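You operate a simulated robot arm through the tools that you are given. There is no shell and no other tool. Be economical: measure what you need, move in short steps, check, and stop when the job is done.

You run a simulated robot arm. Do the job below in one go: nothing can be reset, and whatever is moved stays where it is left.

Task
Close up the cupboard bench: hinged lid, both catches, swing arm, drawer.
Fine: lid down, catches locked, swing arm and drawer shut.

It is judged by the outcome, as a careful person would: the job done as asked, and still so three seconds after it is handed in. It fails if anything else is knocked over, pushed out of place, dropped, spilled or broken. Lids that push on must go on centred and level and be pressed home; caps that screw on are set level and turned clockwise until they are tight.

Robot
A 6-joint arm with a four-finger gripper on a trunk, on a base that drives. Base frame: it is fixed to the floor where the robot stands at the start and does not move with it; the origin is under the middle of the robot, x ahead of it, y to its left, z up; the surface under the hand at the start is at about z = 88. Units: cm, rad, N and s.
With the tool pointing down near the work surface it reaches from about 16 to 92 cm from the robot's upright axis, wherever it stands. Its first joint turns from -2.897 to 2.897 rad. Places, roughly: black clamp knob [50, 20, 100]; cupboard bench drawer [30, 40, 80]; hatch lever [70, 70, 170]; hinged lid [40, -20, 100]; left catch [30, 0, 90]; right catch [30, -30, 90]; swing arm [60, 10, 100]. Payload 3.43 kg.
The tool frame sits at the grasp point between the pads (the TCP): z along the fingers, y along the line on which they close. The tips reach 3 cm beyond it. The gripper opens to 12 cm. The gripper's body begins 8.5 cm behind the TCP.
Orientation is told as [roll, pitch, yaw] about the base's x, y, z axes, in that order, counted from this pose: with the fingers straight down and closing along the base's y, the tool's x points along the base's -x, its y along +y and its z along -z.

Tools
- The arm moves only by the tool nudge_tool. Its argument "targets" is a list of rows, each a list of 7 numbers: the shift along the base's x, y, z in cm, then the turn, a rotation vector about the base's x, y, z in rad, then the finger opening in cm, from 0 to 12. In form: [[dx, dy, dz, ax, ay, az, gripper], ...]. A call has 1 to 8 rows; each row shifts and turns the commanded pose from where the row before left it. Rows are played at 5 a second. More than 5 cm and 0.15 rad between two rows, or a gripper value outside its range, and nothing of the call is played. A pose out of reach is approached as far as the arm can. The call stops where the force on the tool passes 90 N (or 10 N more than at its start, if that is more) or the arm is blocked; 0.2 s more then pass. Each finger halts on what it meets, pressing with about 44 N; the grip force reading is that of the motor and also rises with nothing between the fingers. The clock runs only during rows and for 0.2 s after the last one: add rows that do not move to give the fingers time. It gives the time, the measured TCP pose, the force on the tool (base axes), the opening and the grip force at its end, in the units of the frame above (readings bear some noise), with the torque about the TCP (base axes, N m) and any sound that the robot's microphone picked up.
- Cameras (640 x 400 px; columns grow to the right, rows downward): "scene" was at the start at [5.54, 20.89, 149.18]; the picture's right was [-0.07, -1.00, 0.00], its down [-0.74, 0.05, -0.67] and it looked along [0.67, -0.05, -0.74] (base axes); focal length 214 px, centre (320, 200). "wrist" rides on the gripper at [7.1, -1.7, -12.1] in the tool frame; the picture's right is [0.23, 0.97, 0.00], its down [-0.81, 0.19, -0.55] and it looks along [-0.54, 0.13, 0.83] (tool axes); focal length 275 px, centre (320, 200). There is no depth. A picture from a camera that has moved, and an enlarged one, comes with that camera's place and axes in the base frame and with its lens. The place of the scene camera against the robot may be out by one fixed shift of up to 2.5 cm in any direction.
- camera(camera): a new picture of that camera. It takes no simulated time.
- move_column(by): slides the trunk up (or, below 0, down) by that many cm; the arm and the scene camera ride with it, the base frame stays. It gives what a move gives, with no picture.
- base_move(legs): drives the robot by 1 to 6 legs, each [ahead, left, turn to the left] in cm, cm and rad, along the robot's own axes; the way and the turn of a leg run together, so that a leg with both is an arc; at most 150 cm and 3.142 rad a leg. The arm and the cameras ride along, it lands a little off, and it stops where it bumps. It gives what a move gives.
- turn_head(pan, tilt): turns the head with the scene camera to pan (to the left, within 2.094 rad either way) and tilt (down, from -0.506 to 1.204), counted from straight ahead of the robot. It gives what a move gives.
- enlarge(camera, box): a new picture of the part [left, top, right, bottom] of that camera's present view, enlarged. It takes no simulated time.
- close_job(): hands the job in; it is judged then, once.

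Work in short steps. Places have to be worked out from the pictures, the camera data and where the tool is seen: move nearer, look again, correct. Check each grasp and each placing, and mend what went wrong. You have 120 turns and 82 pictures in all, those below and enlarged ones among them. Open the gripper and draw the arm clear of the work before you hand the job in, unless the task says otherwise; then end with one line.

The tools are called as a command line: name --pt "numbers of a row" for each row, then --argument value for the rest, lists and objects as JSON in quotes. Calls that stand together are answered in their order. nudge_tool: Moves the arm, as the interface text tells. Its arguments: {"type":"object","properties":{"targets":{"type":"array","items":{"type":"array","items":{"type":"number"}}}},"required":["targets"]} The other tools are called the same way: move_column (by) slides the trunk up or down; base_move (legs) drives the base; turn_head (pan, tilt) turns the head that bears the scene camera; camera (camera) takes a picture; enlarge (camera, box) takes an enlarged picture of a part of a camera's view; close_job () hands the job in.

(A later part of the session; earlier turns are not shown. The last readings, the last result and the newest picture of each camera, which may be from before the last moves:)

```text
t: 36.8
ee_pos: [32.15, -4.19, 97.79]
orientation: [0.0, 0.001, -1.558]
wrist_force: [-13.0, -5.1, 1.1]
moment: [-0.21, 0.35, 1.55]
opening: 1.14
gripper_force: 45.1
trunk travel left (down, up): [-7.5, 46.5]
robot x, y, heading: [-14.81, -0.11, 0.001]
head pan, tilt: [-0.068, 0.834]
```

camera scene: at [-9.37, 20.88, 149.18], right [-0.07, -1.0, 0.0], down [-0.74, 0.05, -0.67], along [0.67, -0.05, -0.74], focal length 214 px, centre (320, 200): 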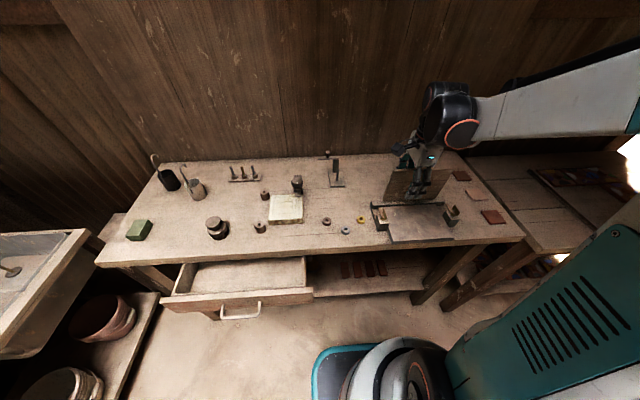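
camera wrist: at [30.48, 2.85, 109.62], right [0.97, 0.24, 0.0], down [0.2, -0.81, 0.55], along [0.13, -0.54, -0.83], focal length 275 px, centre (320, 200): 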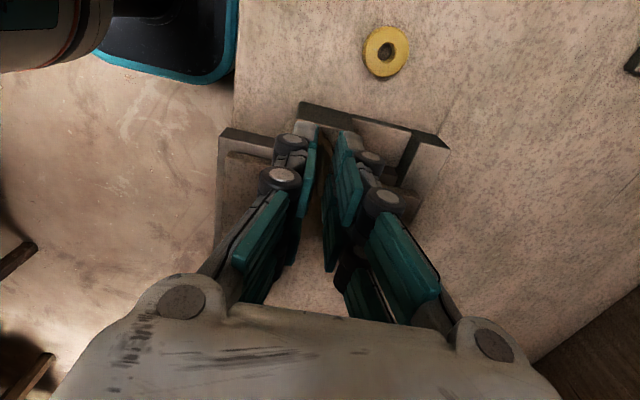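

It stops again at the same angle (~-1.32 rad), evidently its limit. I release and move over to the right catch with yaw back to 0, to compare.

nudge_tool --pt "0 0 0 0 0 0.1 4" --pt "0 0 0 0 0 0.1 5" --pt "0 0 3.5 0 0 0 6" --pt "0 0 4 0 0 0 6" --pt "0 -3 0 0 0 0.14 6" --pt "0 -3 0 0 0 0.14 6" --pt "0 -3 0 0 0 0.14 6" --pt "0 -3 0 0 0 0.14 6"

nudge_tool --pt "0 -3 0 0 0 0.14 6" --pt "0 -3 0 0 0 0.14 6" --pt "0 -3 0 0 0 0.14 6" --pt "0 -2.2 0 0 0 0.14 6" --pt "0 0 0 0 0 0.14 6" --pt "0 0 0 0 0 0.1 6" --pt "0 0 0 0 0 0 6"

camera --camera "wrist"

enlarge --camera "scene" --box '[350, 160, 500, 260]'

```text
t: 38.6
ee_pos: [32.35, -16.01, 105.3]
orientation: [-0.002, 0.0, -0.797]
wrist_force: [0.7, -0.4, 0.3]
moment: [0.0, 0.0, -0.02]
opening: 5.98
gripper_force: 0.2
trunk travel left (down, up): [-7.5, 46.5]
robot x, y, heading: [-14.79, -0.16, 0.004]
head pan, tilt: [-0.068, 0.834]
```

```text
t: 40.2
ee_pos: [32.17, -27.37, 105.24]
orientation: [0.0, 0.001, 0.002]
wrist_force: [-0.3, -0.5, 0.4]
moment: [0.03, 0.01, 0.0]
opening: 6.03
gripper_force: 0.1
trunk travel left (down, up): [-7.5, 46.5]
robot x, y, heading: [-14.94, -0.06, -0.001]
head pan, tilt: [-0.068, 0.834]
```

```text
43 pictures are left
camera wrist: at [25.15, -29.05, 117.24], right [-0.23, 0.97, 0.0], down [0.81, 0.19, 0.55], along [0.54, 0.13, -0.83], focal length 275 px, centre (320, 200)
```

wrist: 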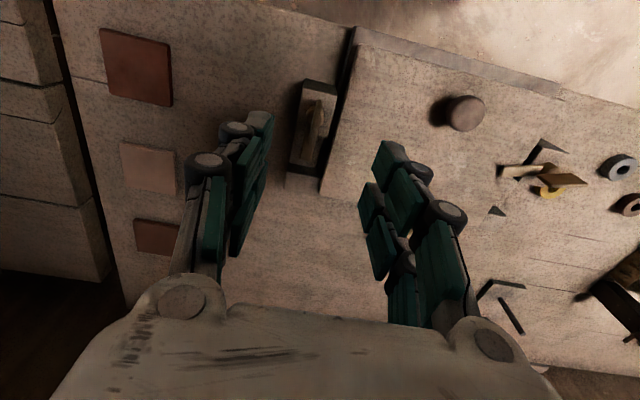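

```text
4.00 times, centred on (425, 210) of scene
camera zoom: at [-9.35, 20.87, 149.18], right [-0.07, -1.0, 0.0], down [-0.74, 0.05, -0.67], along [0.67, -0.05, -0.74], focal length 858 px, centre (-100, 160)
```

zoom: 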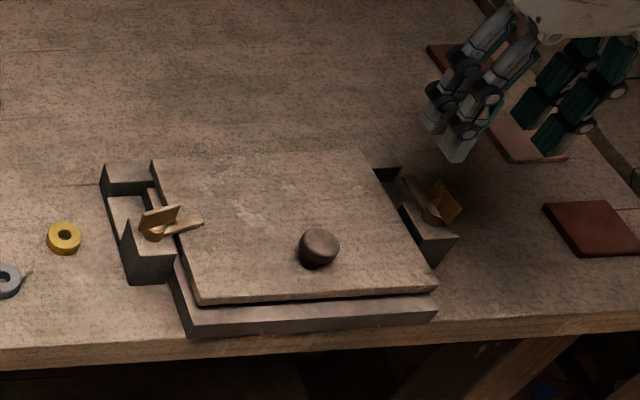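

The left bar lies over the lid and the lid is seated. I descend on the right fin and grip it.

nudge_tool --pt "0.1 -0.1 -2.5 0 0 0 6" --pt "0 0 -2.5 0 0 0 6" --pt "0 0 -1.7 0 0 0 6" --pt "0 0 -1.0 0 0 0 6" --pt "0 0 0 0 0 0 6" --pt "0 0 0 0 0 0 0" --pt "0 0 0 0 0 0 0" --pt "0 0 0 0 0 0 0"

nudge_tool --pt "0 0 0 0 0 0.13 0" --pt "0 0 0 0 0 0.13 0" --pt "0 0 0 0 0 0.13 0" --pt "0 0 0 0 0 0.13 0" --pt "0 0 0 0 0 0.13 0" --pt "0 0 0 0 0 0.13 0" --pt "0 0 0 0 0 0 0"

```text
t: 42.0
ee_pos: [32.42, -27.66, 97.57]
orientation: [0.002, -0.001, 0.0]
wrist_force: [2.2, -26.3, -0.6]
moment: [-0.68, -0.11, 0.11]
opening: 0.6
gripper_force: 38.7
trunk travel left (down, up): [-7.5, 46.5]
robot x, y, heading: [-14.85, -0.13, -0.002]
head pan, tilt: [-0.068, 0.834]
```

```text
t: 43.6
ee_pos: [32.33, -27.67, 97.36]
orientation: [-0.001, -0.001, 0.783]
wrist_force: [0.3, -30.3, 8.0]
moment: [-0.91, 0.15, 0.06]
opening: 0.59
gripper_force: 38.6
trunk travel left (down, up): [-7.5, 46.5]
robot x, y, heading: [-14.97, 0.23, -0.002]
head pan, tilt: [-0.068, 0.834]
```

Turning fine; I shift 0.2 cm toward the axis to relieve the side load and turn on.

nudge_tool --pt "0 -0.25 0 0 0 0.1 0" --pt "0 0 0 0 0 0.1 0" --pt "0 0 0 0 0 0.1 0" --pt "0 0 0 0 0 0.1 0" --pt "0 0 0 0 0 0.1 0" --pt "0 0 0 0 0 0 0"

nudge_tool --pt "0 0 0 0 0 0.1 0" --pt "0 0 0 0 0 0.1 0" --pt "0 0 0 0 0 0.09 0" --pt "0 0 0 0 0 0 0"

```text
t: 45.0
ee_pos: [32.22, -27.52, 97.45]
orientation: [0.002, -0.002, 1.283]
wrist_force: [-15.6, 3.2, -15.3]
moment: [0.09, 0.42, -0.02]
opening: 0.6
gripper_force: 38.1
trunk travel left (down, up): [-7.5, 46.5]
robot x, y, heading: [-14.82, -0.06, -0.005]
head pan, tilt: [-0.068, 0.834]
```

```text
t: 46.0
ee_pos: [32.26, -27.66, 97.7]
orientation: [0.0, -0.001, 1.572]
wrist_force: [-22.5, 9.7, -7.8]
moment: [0.59, 0.6, -1.5]
opening: 1.18
gripper_force: 45.2
trunk travel left (down, up): [-7.5, 46.5]
robot x, y, heading: [-14.97, -0.22, 0.003]
head pan, tilt: [-0.068, 0.834]
```

Same stop angle on the right, so it is the catches' end stop. Release and rise, then look.

nudge_tool --pt "0 0 0 0 0 -0.12 0" --pt "0 0 0 0 0 -0.12 3" --pt "0 0 0 0 0 0 5" --pt "0 0 3 0 0 0 6" --pt "0 0 5 0 0 0 6" --pt "0 3 5 0 0 0 6" --pt "0 0 0 0 0 0 6"

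enlarge --camera "scene" --box '[350, 160, 500, 260]'

camera --camera "wrist"

```text
refused: row 6 steps farther than a row can; nothing moved
```

```text
4.00 times, centred on (425, 210) of scene
camera zoom: at [-9.54, 20.95, 149.18], right [-0.07, -1.0, 0.0], down [-0.74, 0.05, -0.67], along [0.67, -0.05, -0.74], focal length 858 px, centre (-100, 160)
```

zoom: 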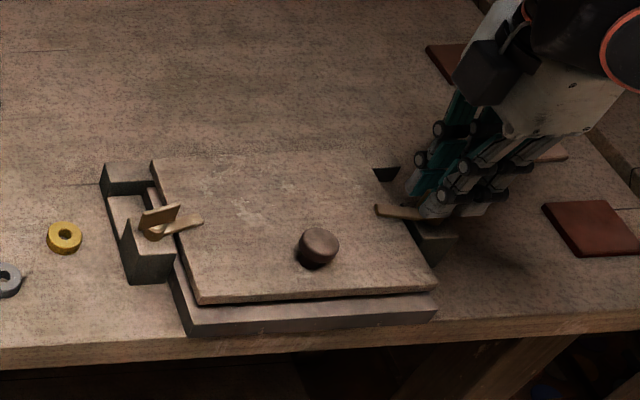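

```text
40 pictures are left
camera wrist: at [33.98, -34.76, 109.6], right [-0.97, -0.23, 0.0], down [-0.19, 0.81, 0.55], along [-0.13, 0.54, -0.83], focal length 275 px, centre (320, 200)
```

wrist: 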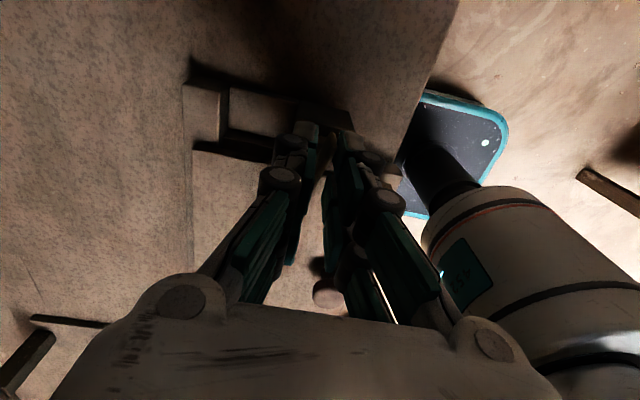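

Both bars are over the lid. I release and rise (the last row was too long before).

nudge_tool --pt "0 0 0 0 0 -0.12 0" --pt "0 0 0 0 0 -0.12 3" --pt "0 0 0 0 0 0 5" --pt "0 0 3 0 0 0 6" --pt "0 0 4.5 0 0 0 6" --pt "0 0 4.5 0 0 0 6" --pt "0 0 4.5 0 0 0 6" --pt "0 0 0 0 0 0 6"

enlarge --camera "wrist" --box '[200, 40, 440, 240]'

```text
t: 47.8
ee_pos: [32.22, -27.71, 114.05]
orientation: [0.0, 0.0, 1.331]
wrist_force: [-0.1, -0.3, -0.4]
moment: [0.0, -0.03, 0.0]
opening: 5.98
gripper_force: 0.0
trunk travel left (down, up): [-7.5, 46.5]
robot x, y, heading: [-14.55, 0.26, 0.0]
head pan, tilt: [-0.068, 0.834]
```

```text
2.00 times, centred on (320, 140) of wrist
camera zoom: at [32.28, -35.04, 125.99], right [-1.0, 0.01, 0.0], down [0.01, 0.83, 0.55], along [0.0, 0.55, -0.83], focal length 551 px, centre (320, 320)
```

zoom: 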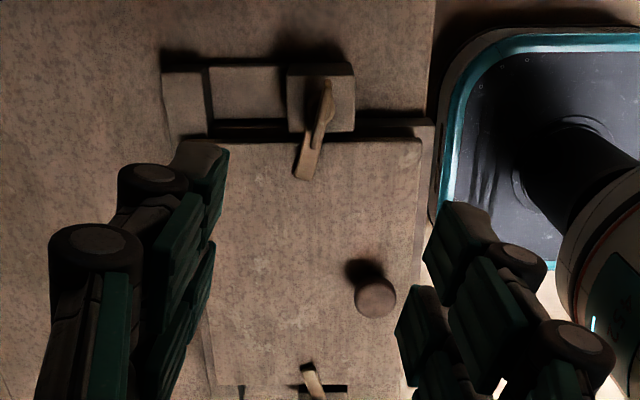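

Both catches are over the lid. Next the swing arm: move over toward (56,10) at height, returning yaw to 0, and look.

nudge_tool --pt "2 3.5 0.5 0 0 -0.14 6" --pt "2 3.5 0.5 0 0 -0.14 6" --pt "2 3.5 0 0 0 -0.14 6" --pt "2 3.5 0 0 0 -0.14 6" --pt "2 3.5 0 0 0 -0.14 6" --pt "2 3.5 0 0 0 -0.14 6" --pt "2 3.5 0 0 0 -0.14 6" --pt "2 3.5 0 0 0 -0.14 6"

nudge_tool --pt "2.5 3 0 0 0 -0.14 6" --pt "2.5 3 0 0 0 -0.07 6" --pt "2.5 3 -2 0 0 0 6" --pt "1 1 -3 0 0 0 6" --pt "0 0 0 0 0 0 6"

camera --camera "wrist"

```text
t: 49.6
ee_pos: [48.44, 0.36, 115.03]
orientation: [0.001, 0.001, 0.209]
wrist_force: [-1.1, 0.2, -0.1]
moment: [0.03, 0.0, 0.03]
opening: 6.01
gripper_force: 0.1
trunk travel left (down, up): [-7.5, 46.5]
robot x, y, heading: [-14.73, 0.07, -0.001]
head pan, tilt: [-0.068, 0.834]
```

```text
t: 50.8
ee_pos: [56.98, 10.32, 109.97]
orientation: [-0.001, 0.0, 0.002]
wrist_force: [0.0, -0.5, 0.0]
moment: [0.0, 0.0, 0.03]
opening: 5.99
gripper_force: 0.2
trunk travel left (down, up): [-7.5, 46.5]
robot x, y, heading: [-14.72, -0.16, -0.004]
head pan, tilt: [-0.068, 0.834]
```

```text
38 pictures are left
camera wrist: at [49.85, 8.56, 121.91], right [-0.23, 0.97, 0.0], down [0.81, 0.19, 0.55], along [0.54, 0.13, -0.83], focal length 275 px, centre (320, 200)
```

wrist: 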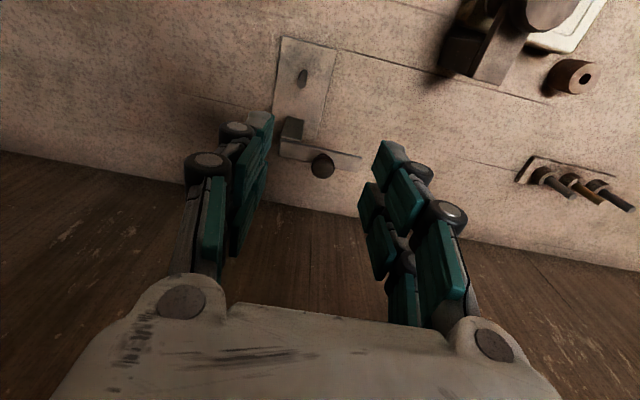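

enlarge --camera "wrist" --box '[250, 20, 400, 200]'

```text
2.22 times, centred on (325, 110) of wrist
camera zoom: at [49.85, 8.56, 121.91], right [-0.23, 0.97, 0.0], down [0.81, 0.19, 0.55], along [0.54, 0.13, -0.83], focal length 612 px, centre (309, 400)
```

zoom: 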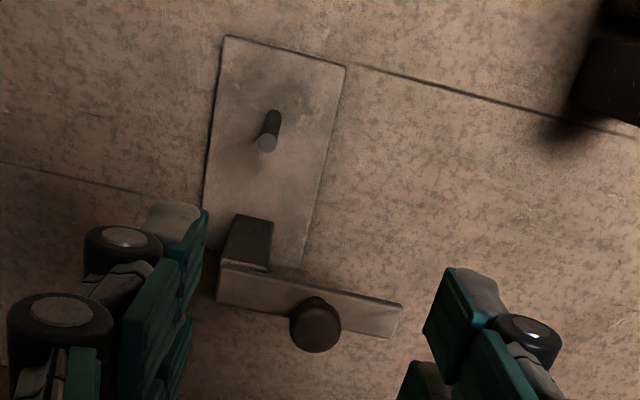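

Knob on the bar is at about (61.3,11.7,98.5), pivot near (60.8,8). I go above the knob and look again before gripping.

nudge_tool --pt "2.2 0.7 -2.5 0 0 0 6" --pt "2.1 0.7 -2.5 0 0 0 6" --pt "0 0 -2 0 0 0 6" --pt "0 0 0 0 0 0 6"

camera --camera "wrist"

enlarge --camera "scene" --box '[270, 100, 430, 220]'

```text
t: 51.8
ee_pos: [61.22, 11.78, 102.9]
orientation: [0.0, -0.001, 0.001]
wrist_force: [-0.1, -0.6, 0.3]
moment: [0.02, -0.02, -0.01]
opening: 6.01
gripper_force: 0.1
trunk travel left (down, up): [-7.5, 46.5]
robot x, y, heading: [-15.07, -0.14, 0.003]
head pan, tilt: [-0.068, 0.834]
```

```text
36 pictures are left
camera wrist: at [54.13, 10.0, 114.93], right [-0.23, 0.97, 0.0], down [0.81, 0.19, 0.55], along [0.54, 0.13, -0.83], focal length 275 px, centre (320, 200)
```

wrist: 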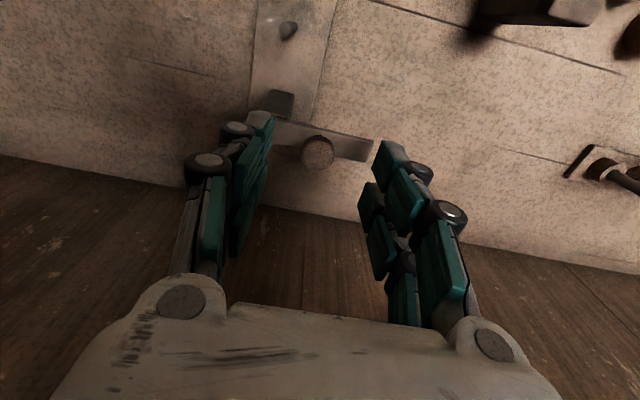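

```text
3.33 times, centred on (350, 160) of scene
camera zoom: at [-9.35, 20.89, 149.18], right [-0.07, -1.0, 0.0], down [-0.74, 0.05, -0.67], along [0.67, -0.05, -0.74], focal length 715 px, centre (220, 333)
```

zoom: 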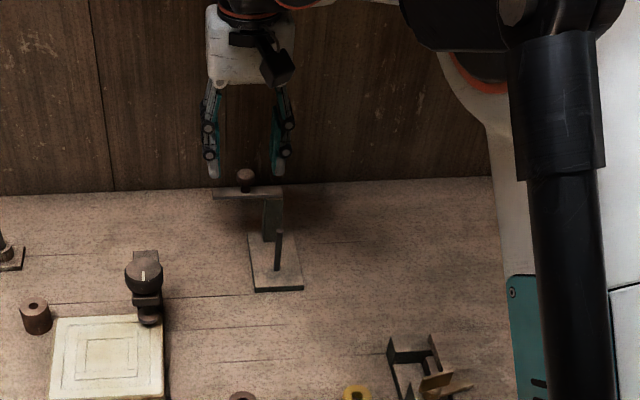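

Knob top refined to (60.7,11.45,99.7). I shift slightly, lower around the knob and grip it.

nudge_tool --pt "-0.5 -0.35 0 0 0 0 6" --pt "0 0 -0.9 0 0 0 6" --pt "0 0 -0.7 0 0 0 6" --pt "0 0 0 0 0 0 6" --pt "0 0 0 0 0 0 1" --pt "0 0 0 0 0 0 1" --pt "0 0 0 0 0 0 1"

enlarge --camera "wrist" --box '[230, 60, 410, 210]'

```text
t: 53.4
ee_pos: [60.7, 11.64, 101.43]
orientation: [0.0, 0.0, 0.004]
wrist_force: [0.6, 13.0, 2.7]
moment: [0.39, -0.1, 0.11]
opening: 1.95
gripper_force: 45.4
trunk travel left (down, up): [-7.5, 46.5]
robot x, y, heading: [-14.92, -0.01, 0.0]
head pan, tilt: [-0.068, 0.834]
```

```text
2.67 times, centred on (320, 135) of wrist
camera zoom: at [53.65, 9.85, 113.36], right [-0.23, 0.97, 0.0], down [0.81, 0.19, 0.55], along [0.54, 0.13, -0.83], focal length 734 px, centre (320, 373)
```

zoom: 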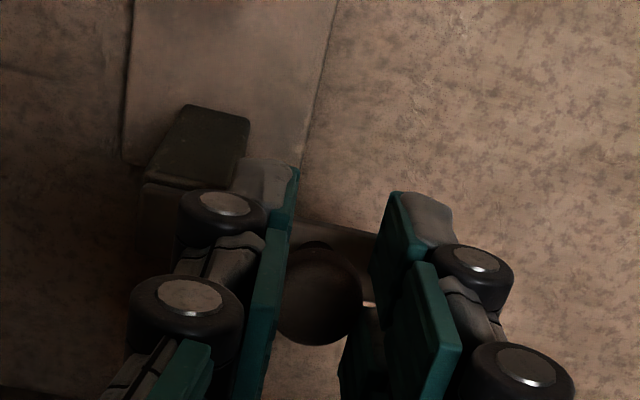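

The knob is held (1.95 cm). I drag it round the pivot (60.8, 8.1) toward me, turning the hand with it.

nudge_tool --pt "-0.47 -0.03 0 0 0 0.13 1" --pt "-0.465 -0.09 0 0 0 0.13 1" --pt "-0.45 -0.15 0 0 0 0.13 1" --pt "-0.425 -0.21 0 0 0 0.13 1" --pt "-0.395 -0.26 0 0 0 0.13 1" --pt "-0.36 -0.31 0 0 0 0.13 1" --pt "0 0 0 0 0 0 1"

camera --camera "wrist"

```text
t: 55.0
ee_pos: [58.29, 10.14, 101.31]
orientation: [0.0, 0.0, 0.782]
wrist_force: [15.8, -10.1, 5.5]
moment: [-0.38, -0.46, 0.0]
opening: 1.92
gripper_force: 45.1
trunk travel left (down, up): [-7.5, 46.5]
robot x, y, heading: [-14.64, -0.03, -0.002]
head pan, tilt: [-0.068, 0.834]
```

```text
33 pictures are left
camera wrist: at [54.48, 3.84, 113.39], right [-0.85, 0.53, 0.0], down [0.44, 0.71, 0.55], along [0.29, 0.47, -0.83], focal length 275 px, centre (320, 200)
```

wrist: 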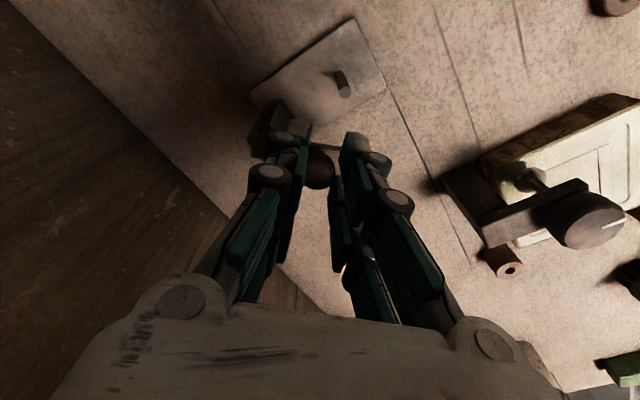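

The bar swings along with the knob; forces are modest and radial. Continue the arc, slightly tighter.

nudge_tool --pt "-0.2 -0.45 0 0 0 0.13 1" --pt "-0.2 -0.4 0 0 0 0.13 1" --pt "-0.19 -0.4 0 0 0 0.13 1" --pt "-0.15 -0.44 0 0 0 0.13 1" --pt "0 0 0 0 0 0 1"

nudge_tool --pt "-0.1 -0.45 0 0 0 0.1 1" --pt "-0.03 -0.4 0 0 0 0.1 1" --pt "0 0 0 0 0 0 1"

enlarge --camera "scene" --box '[270, 100, 430, 220]'

```text
t: 56.2
ee_pos: [57.78, 8.39, 101.38]
orientation: [-0.003, -0.001, 1.302]
wrist_force: [38.8, -20.9, 24.9]
moment: [-1.1, -0.92, -0.58]
opening: 1.91
gripper_force: 44.6
trunk travel left (down, up): [-7.5, 46.5]
robot x, y, heading: [-14.79, 0.13, 0.001]
head pan, tilt: [-0.068, 0.834]
```

```text
t: 57.0
ee_pos: [57.71, 7.69, 101.28]
orientation: [-0.006, -0.004, 1.503]
wrist_force: [58.1, -13.2, 42.1]
moment: [-0.86, -1.74, -0.62]
opening: 1.92
gripper_force: 45.3
trunk travel left (down, up): [-7.5, 46.5]
robot x, y, heading: [-15.22, 0.12, 0.002]
head pan, tilt: [-0.068, 0.834]
```

```text
3.33 times, centred on (350, 160) of scene
camera zoom: at [-9.07, 20.72, 149.21], right [-0.07, -1.0, 0.0], down [-0.74, 0.05, -0.67], along [0.67, -0.04, -0.74], focal length 715 px, centre (220, 333)
```

zoom: 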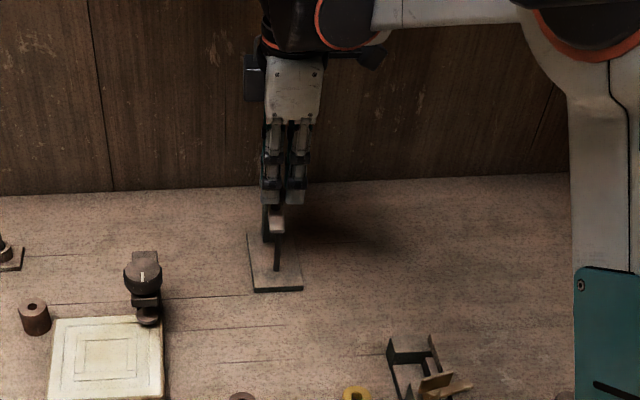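

The pull in x says the radius is shorter; I ease +x 0.4 and continue gently in -y to find the stop.

nudge_tool --pt "0.4 0 0 0 0 0 1" --pt "0 0 0 0 0 0 1"

nudge_tool --pt "0 -0.3 0 0 0 0.09 1" --pt "0 0 0 0 0 0 1"

camera --camera "wrist"

```text
t: 57.6
ee_pos: [57.73, 7.79, 101.35]
orientation: [-0.003, -0.002, 1.503]
wrist_force: [30.6, -11.2, 26.3]
moment: [0.17, -1.02, -0.43]
opening: 1.91
gripper_force: 45.2
trunk travel left (down, up): [-7.5, 46.5]
robot x, y, heading: [-14.89, -0.01, -0.002]
head pan, tilt: [-0.068, 0.834]
```

```text
t: 58.2
ee_pos: [57.69, 7.51, 101.42]
orientation: [-0.002, -0.002, 1.593]
wrist_force: [27.8, -6.0, 23.3]
moment: [-0.18, -0.9, -0.38]
opening: 1.91
gripper_force: 44.3
trunk travel left (down, up): [-7.5, 46.5]
robot x, y, heading: [-14.74, 0.23, -0.002]
head pan, tilt: [-0.068, 0.834]
```

```text
31 pictures are left
camera wrist: at [59.67, 0.36, 113.36], right [-0.97, -0.25, 0.0], down [-0.21, 0.81, 0.55], along [-0.14, 0.54, -0.83], focal length 275 px, centre (320, 200)
```

wrist: 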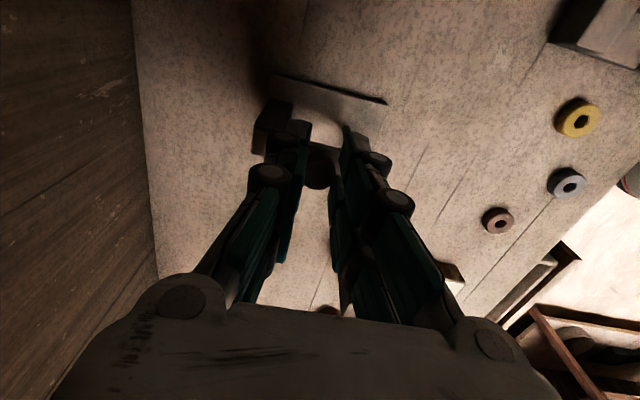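

Now I release the knob and rise to view the arm's position relative to the pin.

nudge_tool --pt "0 0 0 0 0 0 4" --pt "0 0 0 0 0 0 4" --pt "0 0 3 0 0 0 5" --pt "0 0 4 0 0 0 6" --pt "0 0 4 0 0 0 8" --pt "0 0 0 0 0 0 8"

enlarge --camera "wrist" --box '[230, 60, 410, 220]'

enlarge --camera "scene" --box '[290, 130, 390, 200]'

```text
t: 59.6
ee_pos: [57.66, 7.5, 112.47]
orientation: [0.0, 0.0, 1.592]
wrist_force: [-1.2, 0.2, -0.8]
moment: [0.0, -0.02, 0.0]
opening: 8.0
gripper_force: 0.1
trunk travel left (down, up): [-7.5, 46.5]
robot x, y, heading: [-14.84, -0.03, -0.0]
head pan, tilt: [-0.068, 0.834]
```

```text
2.50 times, centred on (320, 140) of wrist
camera zoom: at [59.54, 0.26, 124.51], right [-0.97, -0.25, 0.0], down [-0.21, 0.81, 0.55], along [-0.14, 0.54, -0.83], focal length 688 px, centre (320, 350)
```

zoom: 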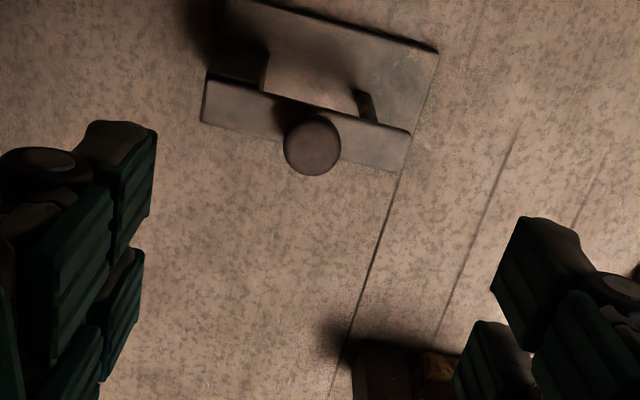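

```text
5.71 times, centred on (340, 165) of scene
camera zoom: at [-9.36, 20.88, 149.18], right [-0.07, -1.0, 0.0], down [-0.74, 0.05, -0.67], along [0.67, -0.05, -0.74], focal length 1226 px, centre (206, 400)
```

zoom: 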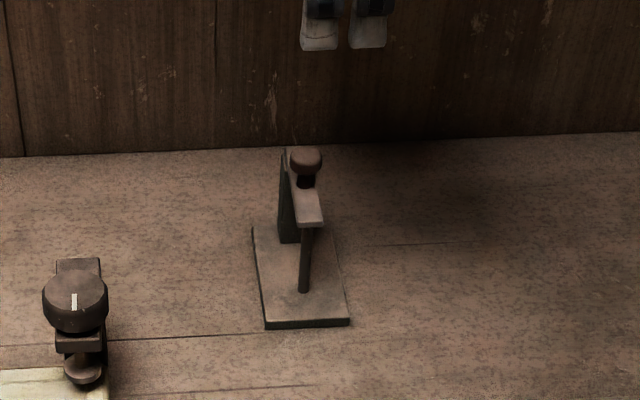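

The bar now points toward me, right over the pin. I test whether it is at its stop with a gentle push of closed fingers on the knob's left side.

nudge_tool --pt "0 2.9 0 0 0 0 2" --pt "0 0 -4 0 0 0 0" --pt "0 0 -4 0 0 0 0" --pt "0 0 -3.1 0 0 0 0" --pt "0 0 0 0 0 0 0"

nudge_tool --pt "0 -0.4 0 0 0 0 0" --pt "0 -0.4 0 0 0 0 0" --pt "0 -0.3 0 0 0 0 0" --pt "0 -0.2 0 0 0 0 0" --pt "0 0 0 0 0 0 0"

```text
t: 60.8
ee_pos: [57.44, 10.38, 101.65]
orientation: [-0.003, 0.0, 1.593]
wrist_force: [11.4, 1.7, 41.7]
moment: [-0.94, -0.35, 0.28]
opening: 0.59
gripper_force: 33.4
trunk travel left (down, up): [-7.5, 46.5]
robot x, y, heading: [-15.1, -0.17, -0.004]
head pan, tilt: [-0.068, 0.834]
```

```text
t: 62.0
ee_pos: [57.24, 9.25, 101.67]
orientation: [-0.004, -0.002, 1.594]
wrist_force: [-5.0, 26.1, 58.6]
moment: [-0.08, -0.08, 0.08]
opening: 0.6
gripper_force: 33.0
trunk travel left (down, up): [-7.5, 46.5]
robot x, y, heading: [-14.76, -0.25, -0.001]
head pan, tilt: [-0.068, 0.834]
```

Unexpected upward force; I look before doing anything more.

camera --camera "wrist"

enlarge --camera "scene" --box '[270, 110, 410, 200]'

```text
28 pictures are left
camera wrist: at [59.12, 2.2, 113.65], right [-0.97, -0.25, 0.0], down [-0.21, 0.81, 0.55], along [-0.14, 0.53, -0.83], focal length 275 px, centre (320, 200)
```

wrist: 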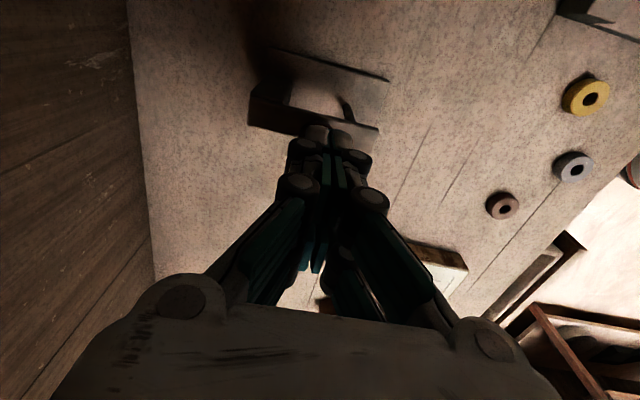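

```text
4.44 times, centred on (340, 155) of scene
camera zoom: at [-9.91, 21.11, 149.19], right [-0.07, -1.0, 0.0], down [-0.74, 0.05, -0.67], along [0.67, -0.05, -0.74], focal length 953 px, centre (231, 400)
```

zoom: 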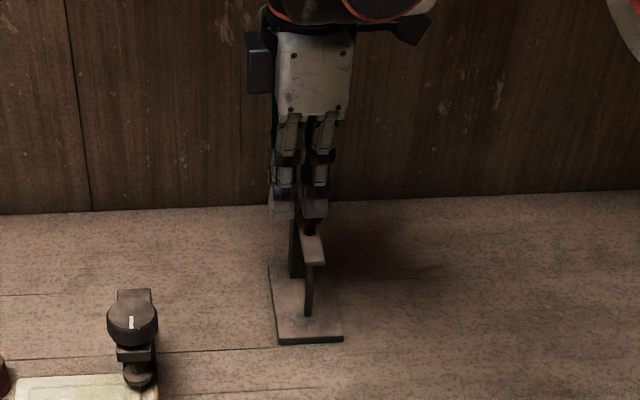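

Lift straight up and look at the arm again.

nudge_tool --pt "0 0.4 0.5 0 0 0 0" --pt "0 0 3 0 0 0 0" --pt "0 0 4 0 0 0 6" --pt "0 0 3.5 0 0 0 8" --pt "0 0 0 0 0 0 8"

enlarge --camera "wrist" --box '[230, 60, 410, 220]'

```text
t: 63.2
ee_pos: [57.75, 9.61, 112.38]
orientation: [0.0, 0.0, 1.592]
wrist_force: [-0.3, 0.6, -0.7]
moment: [-0.05, -0.04, 0.02]
opening: 8.0
gripper_force: 0.1
trunk travel left (down, up): [-7.5, 46.5]
robot x, y, heading: [-14.93, 0.19, 0.002]
head pan, tilt: [-0.068, 0.834]
```

```text
2.50 times, centred on (320, 140) of wrist
camera zoom: at [59.56, 2.3, 124.37], right [-0.97, -0.25, 0.0], down [-0.21, 0.81, 0.55], along [-0.14, 0.54, -0.83], focal length 688 px, centre (320, 350)
```

zoom: 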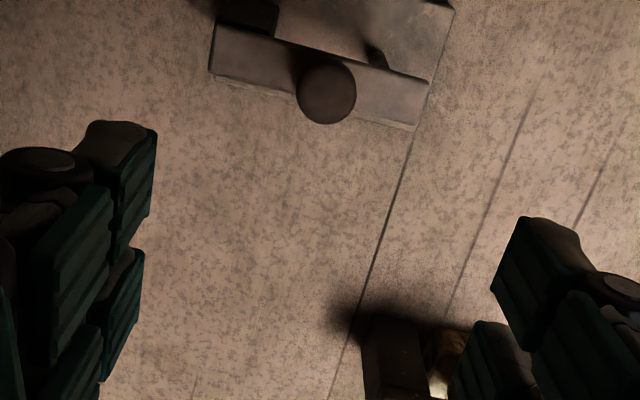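

The knob didn't move under the push and the bar is square with its plate over the pin, so the swing arm is shut against its stop. Now the drawer: raise the hand, then back the base another 15 cm for room.

nudge_tool --pt "0 0 4 0 0 -0.14 8" --pt "0 0 3 0 0 -0.14 8" --pt "-3.5 2.5 0 0 0 -0.14 8" --pt "-3.5 2.5 0 0 0 -0.14 6" --pt "-3.5 2.5 0 0 0 -0.14 4" --pt "-3.5 2.5 0 0 0 -0.14 2" --pt "-3.5 2.5 0 0 0 -0.14 2" --pt "-3.5 2.5 0 0 0 -0.14 2"

base_move --legs '[[-15, 0, 0]]'

camera --camera "scene"

```text
t: 65.0
ee_pos: [36.47, 24.63, 119.36]
orientation: [0.001, 0.0, 0.468]
wrist_force: [-0.5, 0.0, 0.4]
moment: [0.0, -0.02, 0.0]
opening: 2.0
gripper_force: 0.0
trunk travel left (down, up): [-7.5, 46.5]
robot x, y, heading: [-15.51, -0.15, -0.002]
head pan, tilt: [-0.068, 0.834]
```

```text
t: 66.3
ee_pos: [21.48, 24.51, 119.38]
orientation: [0.001, 0.0, 0.473]
wrist_force: [0.5, 0.5, 0.1]
moment: [0.02, 0.0, -0.01]
opening: 1.98
gripper_force: 0.1
trunk travel left (down, up): [-7.5, 46.5]
robot x, y, heading: [-30.24, 0.27, 0.0]
head pan, tilt: [-0.068, 0.834]
```

```text
25 pictures are left
camera scene: at [-24.58, 17.62, 150.63], right [-0.44, -0.9, 0.0], down [-0.55, 0.27, -0.79], along [0.71, -0.35, -0.61], focal length 214 px, centre (320, 200)
```

scene: 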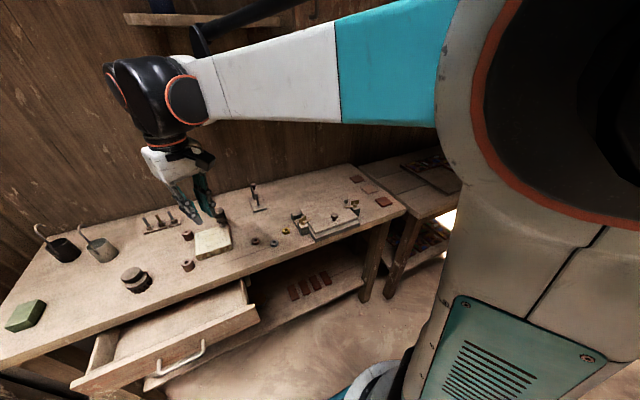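

The drawer handle is visible. I move the hand left and back toward a spot in front of the drawer, staying high.

nudge_tool --pt "-1.8 3 0 0 0 -0.08 2" --pt "-1.8 3 0 0 0 -0.08 1" --pt "-1.8 3 0 0 0 -0.08 0" --pt "-1.8 3 -1 0 0 -0.08 0" --pt "-1.8 3 -2 0 0 -0.08 0" --pt "-1.8 3 -2 0 0 -0.07 0" --pt "-1.8 1.5 -3 0 0 0 0" --pt "0 0 0 0 0 0 0"

camera --camera "wrist"

camera --camera "scene"

```text
t: 68.1
ee_pos: [9.04, 44.0, 111.41]
orientation: [0.0, -0.002, -0.001]
wrist_force: [0.0, 0.2, 0.2]
moment: [-0.03, -0.02, -0.04]
opening: 0.01
gripper_force: 33.3
trunk travel left (down, up): [-7.5, 46.5]
robot x, y, heading: [-30.35, -0.06, -0.006]
head pan, tilt: [-0.068, 0.834]
```

```text
24 pictures are left
camera wrist: at [1.89, 42.27, 123.35], right [-0.23, 0.97, 0.0], down [0.81, 0.19, 0.55], along [0.54, 0.13, -0.83], focal length 275 px, centre (320, 200)
```

wrist: 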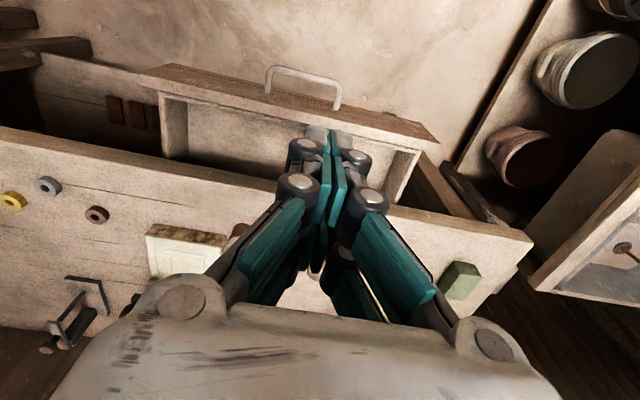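

```text
23 pictures are left
camera scene: at [-24.23, 17.67, 151.45], right [-0.42, -0.91, 0.0], down [-0.49, 0.23, -0.84], along [0.76, -0.36, -0.54], focal length 214 px, centre (320, 200)
```

scene: 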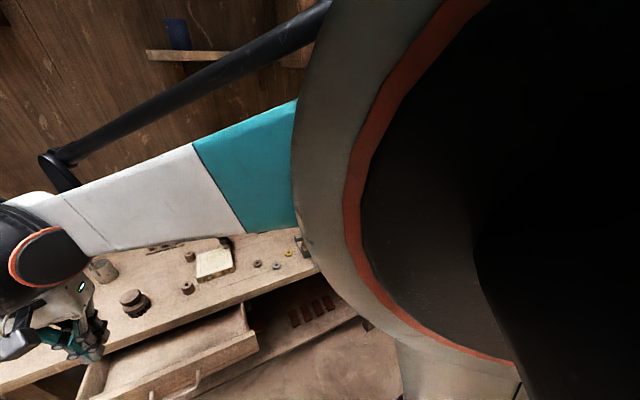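

The empty gripper closes to 0 and the hand is above the drawer; the handle bar is at about x≈9.6, y 36.5–48.5, z≈77. I move in front of it (x≈6.5, y≈42.4) and descend.

nudge_tool --pt "-2.5 -1.6 -2 0 0 0 0" --pt "-0.5 0 -4.5 0 0 0 0" --pt "0 0 -4.5 0 0 0 0" --pt "0 0 -4.5 0 0 0 0" --pt "0 0 -4.5 0 0 0 0" --pt "0 0 -4.5 0 0 0 0" --pt "0 0 0 0 0 0 0"

camera --camera "wrist"

```text
t: 69.7
ee_pos: [5.91, 42.33, 86.7]
orientation: [0.0, 0.0, 0.002]
wrist_force: [0.3, 0.9, -0.3]
moment: [0.02, -0.01, 0.02]
opening: 0.0
gripper_force: 32.6
trunk travel left (down, up): [-7.5, 46.5]
robot x, y, heading: [-29.85, 0.02, 0.002]
head pan, tilt: [-0.068, 0.834]
```

```text
22 pictures are left
camera wrist: at [-1.18, 40.69, 98.71], right [-0.23, 0.97, 0.0], down [0.81, 0.19, 0.55], along [0.54, 0.13, -0.83], focal length 275 px, centre (320, 200)
```

wrist: 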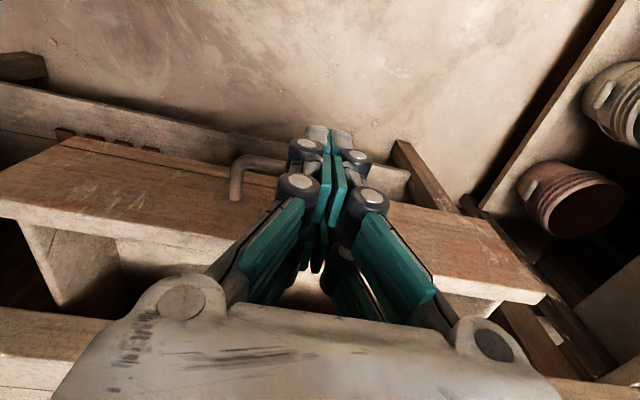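

The handle bar is ahead of the fingers at z≈77.4. Descend to z≈77 and push gently +x.

nudge_tool --pt "0 0 -4 0 0 0 0" --pt "0 0 -4 0 0 0 0" --pt "0 0 -1.8 0 0 0 0" --pt "1 0 0 0 0 0 0" --pt "1 0 0 0 0 0 0" --pt "1 0 0 0 0 0 0" --pt "1 0 0 0 0 0 0" --pt "0 0 0 0 0 0 0"

camera --camera "wrist"

```text
t: 71.5
ee_pos: [9.84, 42.52, 77.01]
orientation: [0.0, 0.001, 0.002]
wrist_force: [-0.6, -0.2, 0.1]
moment: [0.02, -0.01, 0.02]
opening: 0.0
gripper_force: 33.5
trunk travel left (down, up): [-7.5, 46.5]
robot x, y, heading: [-30.01, -0.18, -0.003]
head pan, tilt: [-0.068, 0.834]
```

```text
21 pictures are left
camera wrist: at [2.88, 40.71, 89.02], right [-0.23, 0.97, 0.0], down [0.81, 0.19, 0.55], along [0.54, 0.13, -0.83], focal length 275 px, centre (320, 200)
```

wrist: 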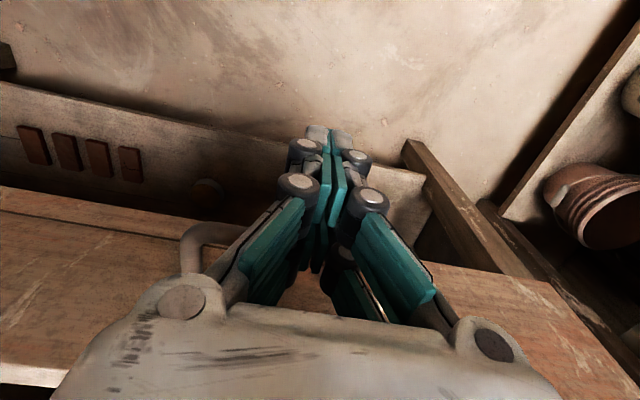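

Little contact yet; continue pushing forward in small steps.

nudge_tool --pt "1 0 0 0 0 0 0" --pt "1 0 0 0 0 0 0" --pt "1 0 0 0 0 0 0" --pt "1 0 0 0 0 0 0" --pt "0 0 0 0 0 0 0"

camera --camera "wrist"

```text
t: 72.7
ee_pos: [13.97, 42.47, 77.01]
orientation: [0.0, -0.001, 0.002]
wrist_force: [0.1, 0.1, -0.6]
moment: [0.0, 0.0, 0.03]
opening: 0.0
gripper_force: 33.2
trunk travel left (down, up): [-7.5, 46.5]
robot x, y, heading: [-30.13, -0.44, 0.002]
head pan, tilt: [-0.068, 0.834]
```

```text
20 pictures are left
camera wrist: at [6.88, 40.69, 89.04], right [-0.23, 0.97, 0.0], down [0.81, 0.19, 0.55], along [0.54, 0.13, -0.83], focal length 275 px, centre (320, 200)
```

wrist: 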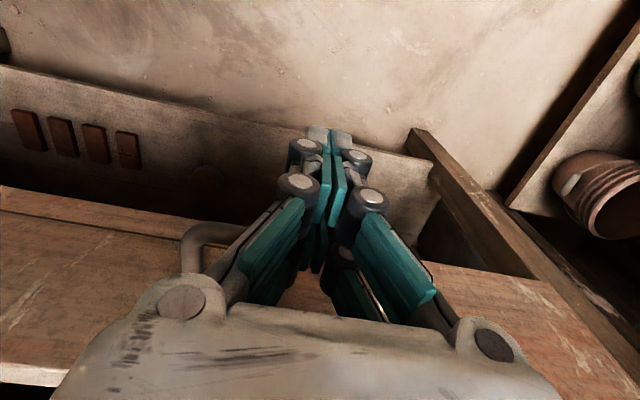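

The handle moves with the hand, so the drawer is sliding freely. Continue until resistance.

nudge_tool --pt "1 0 0 0 0 0 0" --pt "1 0 0 0 0 0 0" --pt "1 0 0 0 0 0 0" --pt "0 0 0 0 0 0 0"

camera --camera "wrist"

```text
t: 73.7
ee_pos: [16.89, 42.38, 77.06]
orientation: [0.001, -0.001, 0.002]
wrist_force: [-2.2, -0.1, 0.3]
moment: [-0.03, -0.02, 0.0]
opening: 0.0
gripper_force: 33.3
trunk travel left (down, up): [-7.5, 46.5]
robot x, y, heading: [-29.91, 0.04, -0.0]
head pan, tilt: [-0.068, 0.834]
```

```text
19 pictures are left
camera wrist: at [9.83, 40.69, 89.04], right [-0.23, 0.97, 0.0], down [0.81, 0.19, 0.55], along [0.54, 0.13, -0.83], focal length 275 px, centre (320, 200)
```

wrist: 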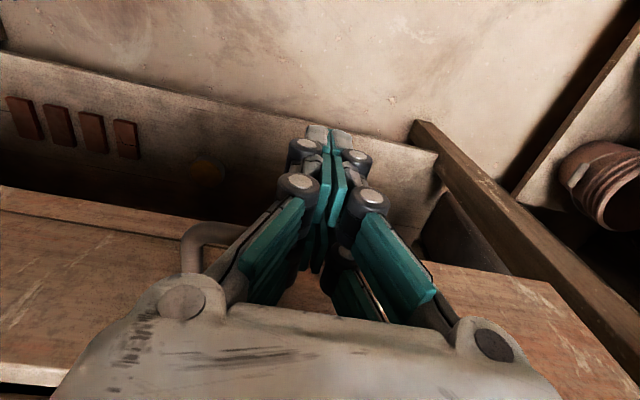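

Still free. Continue forward in small steps watching the force.

nudge_tool --pt "0.8 0 0 0 0 0 0" --pt "0.8 0 0 0 0 0 0" --pt "0.8 0 0 0 0 0 0" --pt "0 0 0 0 0 0 0"

camera --camera "scene"

```text
t: 74.7
ee_pos: [19.36, 42.47, 77.19]
orientation: [0.002, 0.002, 0.002]
wrist_force: [-1.0, 0.5, -1.2]
moment: [0.0, -0.01, 0.02]
opening: 0.0
gripper_force: 33.7
trunk travel left (down, up): [-7.5, 46.5]
robot x, y, heading: [-29.65, 0.22, 0.001]
head pan, tilt: [-0.068, 0.834]
```

```text
18 pictures are left
camera scene: at [-24.44, 20.9, 149.18], right [-0.07, -1.0, 0.0], down [-0.74, 0.05, -0.67], along [0.67, -0.05, -0.74], focal length 214 px, centre (320, 200)
```

scene: 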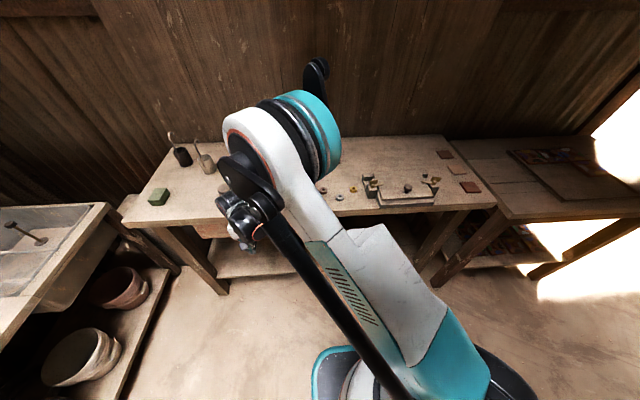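

enlarge --camera "scene" --box '[150, 150, 350, 290]'

nudge_tool --pt "0.5 0 0 0 0 0 0" --pt "0.5 0 0 0 0 0 0" --pt "0 0 0 0 0 0 0"

camera --camera "wrist"

```text
2.86 times, centred on (250, 220) of scene
camera zoom: at [-24.44, 20.9, 149.18], right [-0.07, -1.0, 0.0], down [-0.74, 0.05, -0.67], along [0.67, -0.05, -0.74], focal length 613 px, centre (520, 143)
```

zoom: 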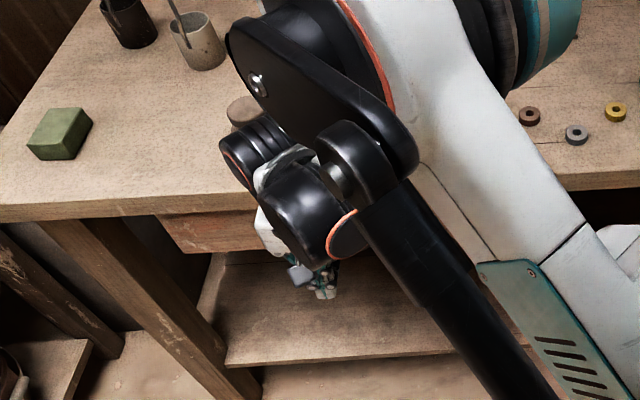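

```text
t: 75.5
ee_pos: [19.69, 42.52, 77.15]
orientation: [-0.002, 0.004, 0.005]
wrist_force: [-55.7, -12.1, -19.9]
moment: [0.37, -0.32, -0.3]
opening: 0.58
gripper_force: 33.3
trunk travel left (down, up): [-7.5, 46.5]
robot x, y, heading: [-30.35, 0.04, 0.007]
head pan, tilt: [-0.068, 0.834]
```

```text
16 pictures are left
camera wrist: at [12.72, 40.72, 89.14], right [-0.23, 0.97, 0.0], down [0.81, 0.2, 0.55], along [0.53, 0.13, -0.84], focal length 275 px, centre (320, 200)
```

wrist: 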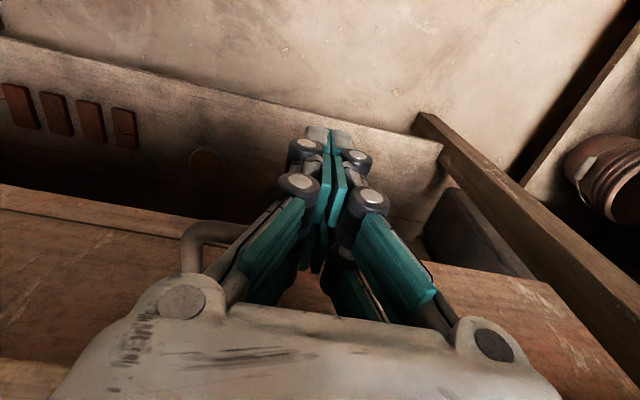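

The drawer met its stop (55 N) at x≈19.7. I back off from the handle, rise, and check.

nudge_tool --pt "-0.5 0 0 0 0 0 0" --pt "-2.5 0 0 0 0 0 0" --pt "-4 0 0 0 0 0 0" --pt "-4 0 0 0 0 0 0" --pt "-2 0 4 0 0 0 0" --pt "0 0 4.5 0 0 0 2" --pt "0 0 4.5 0 0 0 4" --pt "0 0 4.5 0 0 0 4"

nudge_tool --pt "0 0 4.5 0 0 0 4" --pt "0 0 4.5 0 0 0 4" --pt "0 0 4.5 0 0 0 4" --pt "0 0 0 0 0 0 4"

camera --camera "wrist"

camera --camera "scene"

```text
t: 77.3
ee_pos: [7.32, 42.48, 94.62]
orientation: [0.0, 0.0, 0.002]
wrist_force: [0.4, 0.7, -0.4]
moment: [0.03, 0.04, 0.01]
opening: 4.0
gripper_force: 0.1
trunk travel left (down, up): [-7.5, 46.5]
robot x, y, heading: [-30.17, -0.35, 0.002]
head pan, tilt: [-0.068, 0.834]
```

```text
t: 78.3
ee_pos: [7.29, 42.48, 108.02]
orientation: [-0.002, 0.001, 0.002]
wrist_force: [0.4, 0.4, 0.5]
moment: [0.04, -0.01, 0.01]
opening: 3.98
gripper_force: 0.0
trunk travel left (down, up): [-7.5, 46.5]
robot x, y, heading: [-30.52, 0.03, -0.001]
head pan, tilt: [-0.068, 0.834]
```

```text
15 pictures are left
camera wrist: at [0.21, 40.72, 120.08], right [-0.23, 0.97, 0.0], down [0.81, 0.19, 0.55], along [0.54, 0.13, -0.83], focal length 275 px, centre (320, 200)
```

wrist: 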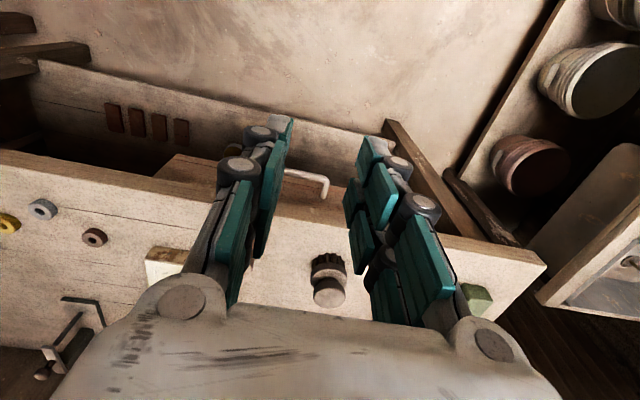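

```text
14 pictures are left
camera scene: at [-25.17, 16.37, 150.94], right [-0.58, -0.82, 0.0], down [-0.48, 0.34, -0.81], along [0.66, -0.47, -0.58], focal length 214 px, centre (320, 200)
```

scene: 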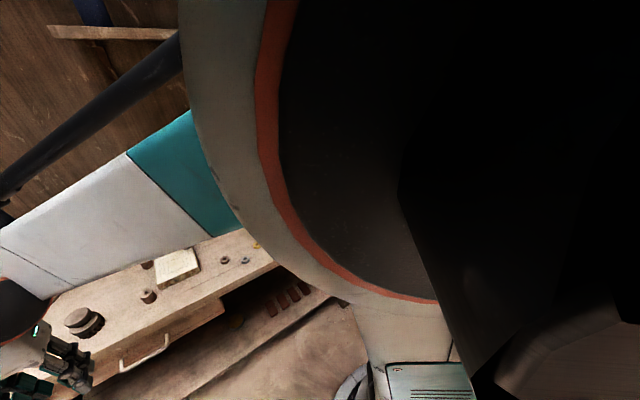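

enlarge --camera "wrist" --box '[140, 120, 460, 270]'

enlarge --camera "scene" --box '[80, 240, 320, 390]'

```text
2.00 times, centred on (300, 195) of wrist
camera zoom: at [0.21, 40.72, 120.08], right [-0.23, 0.97, 0.0], down [0.81, 0.19, 0.55], along [0.54, 0.13, -0.83], focal length 551 px, centre (360, 210)
```

zoom: 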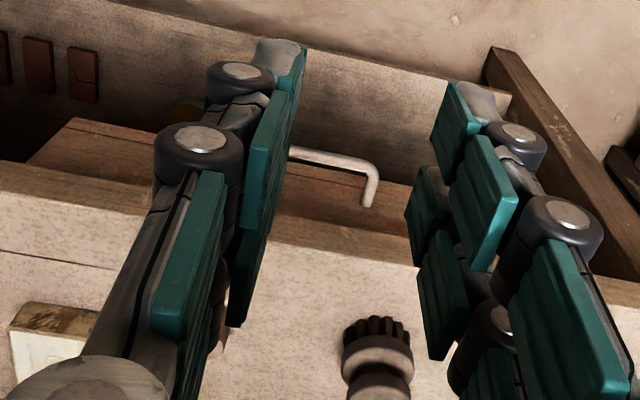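

```text
2.67 times, centred on (200, 315) of scene
camera zoom: at [-25.17, 16.37, 150.94], right [-0.58, -0.82, 0.0], down [-0.48, 0.34, -0.81], along [0.66, -0.47, -0.58], focal length 572 px, centre (640, -107)
```

zoom: 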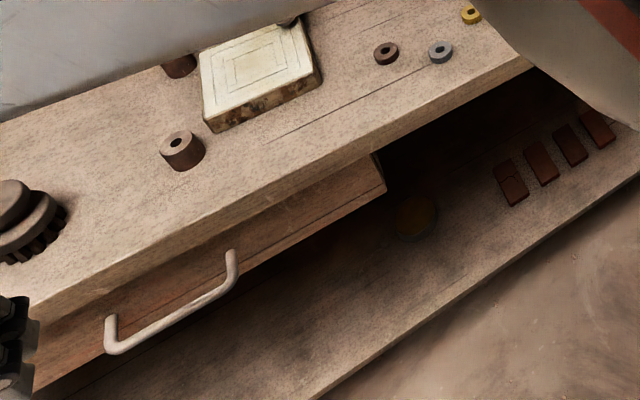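

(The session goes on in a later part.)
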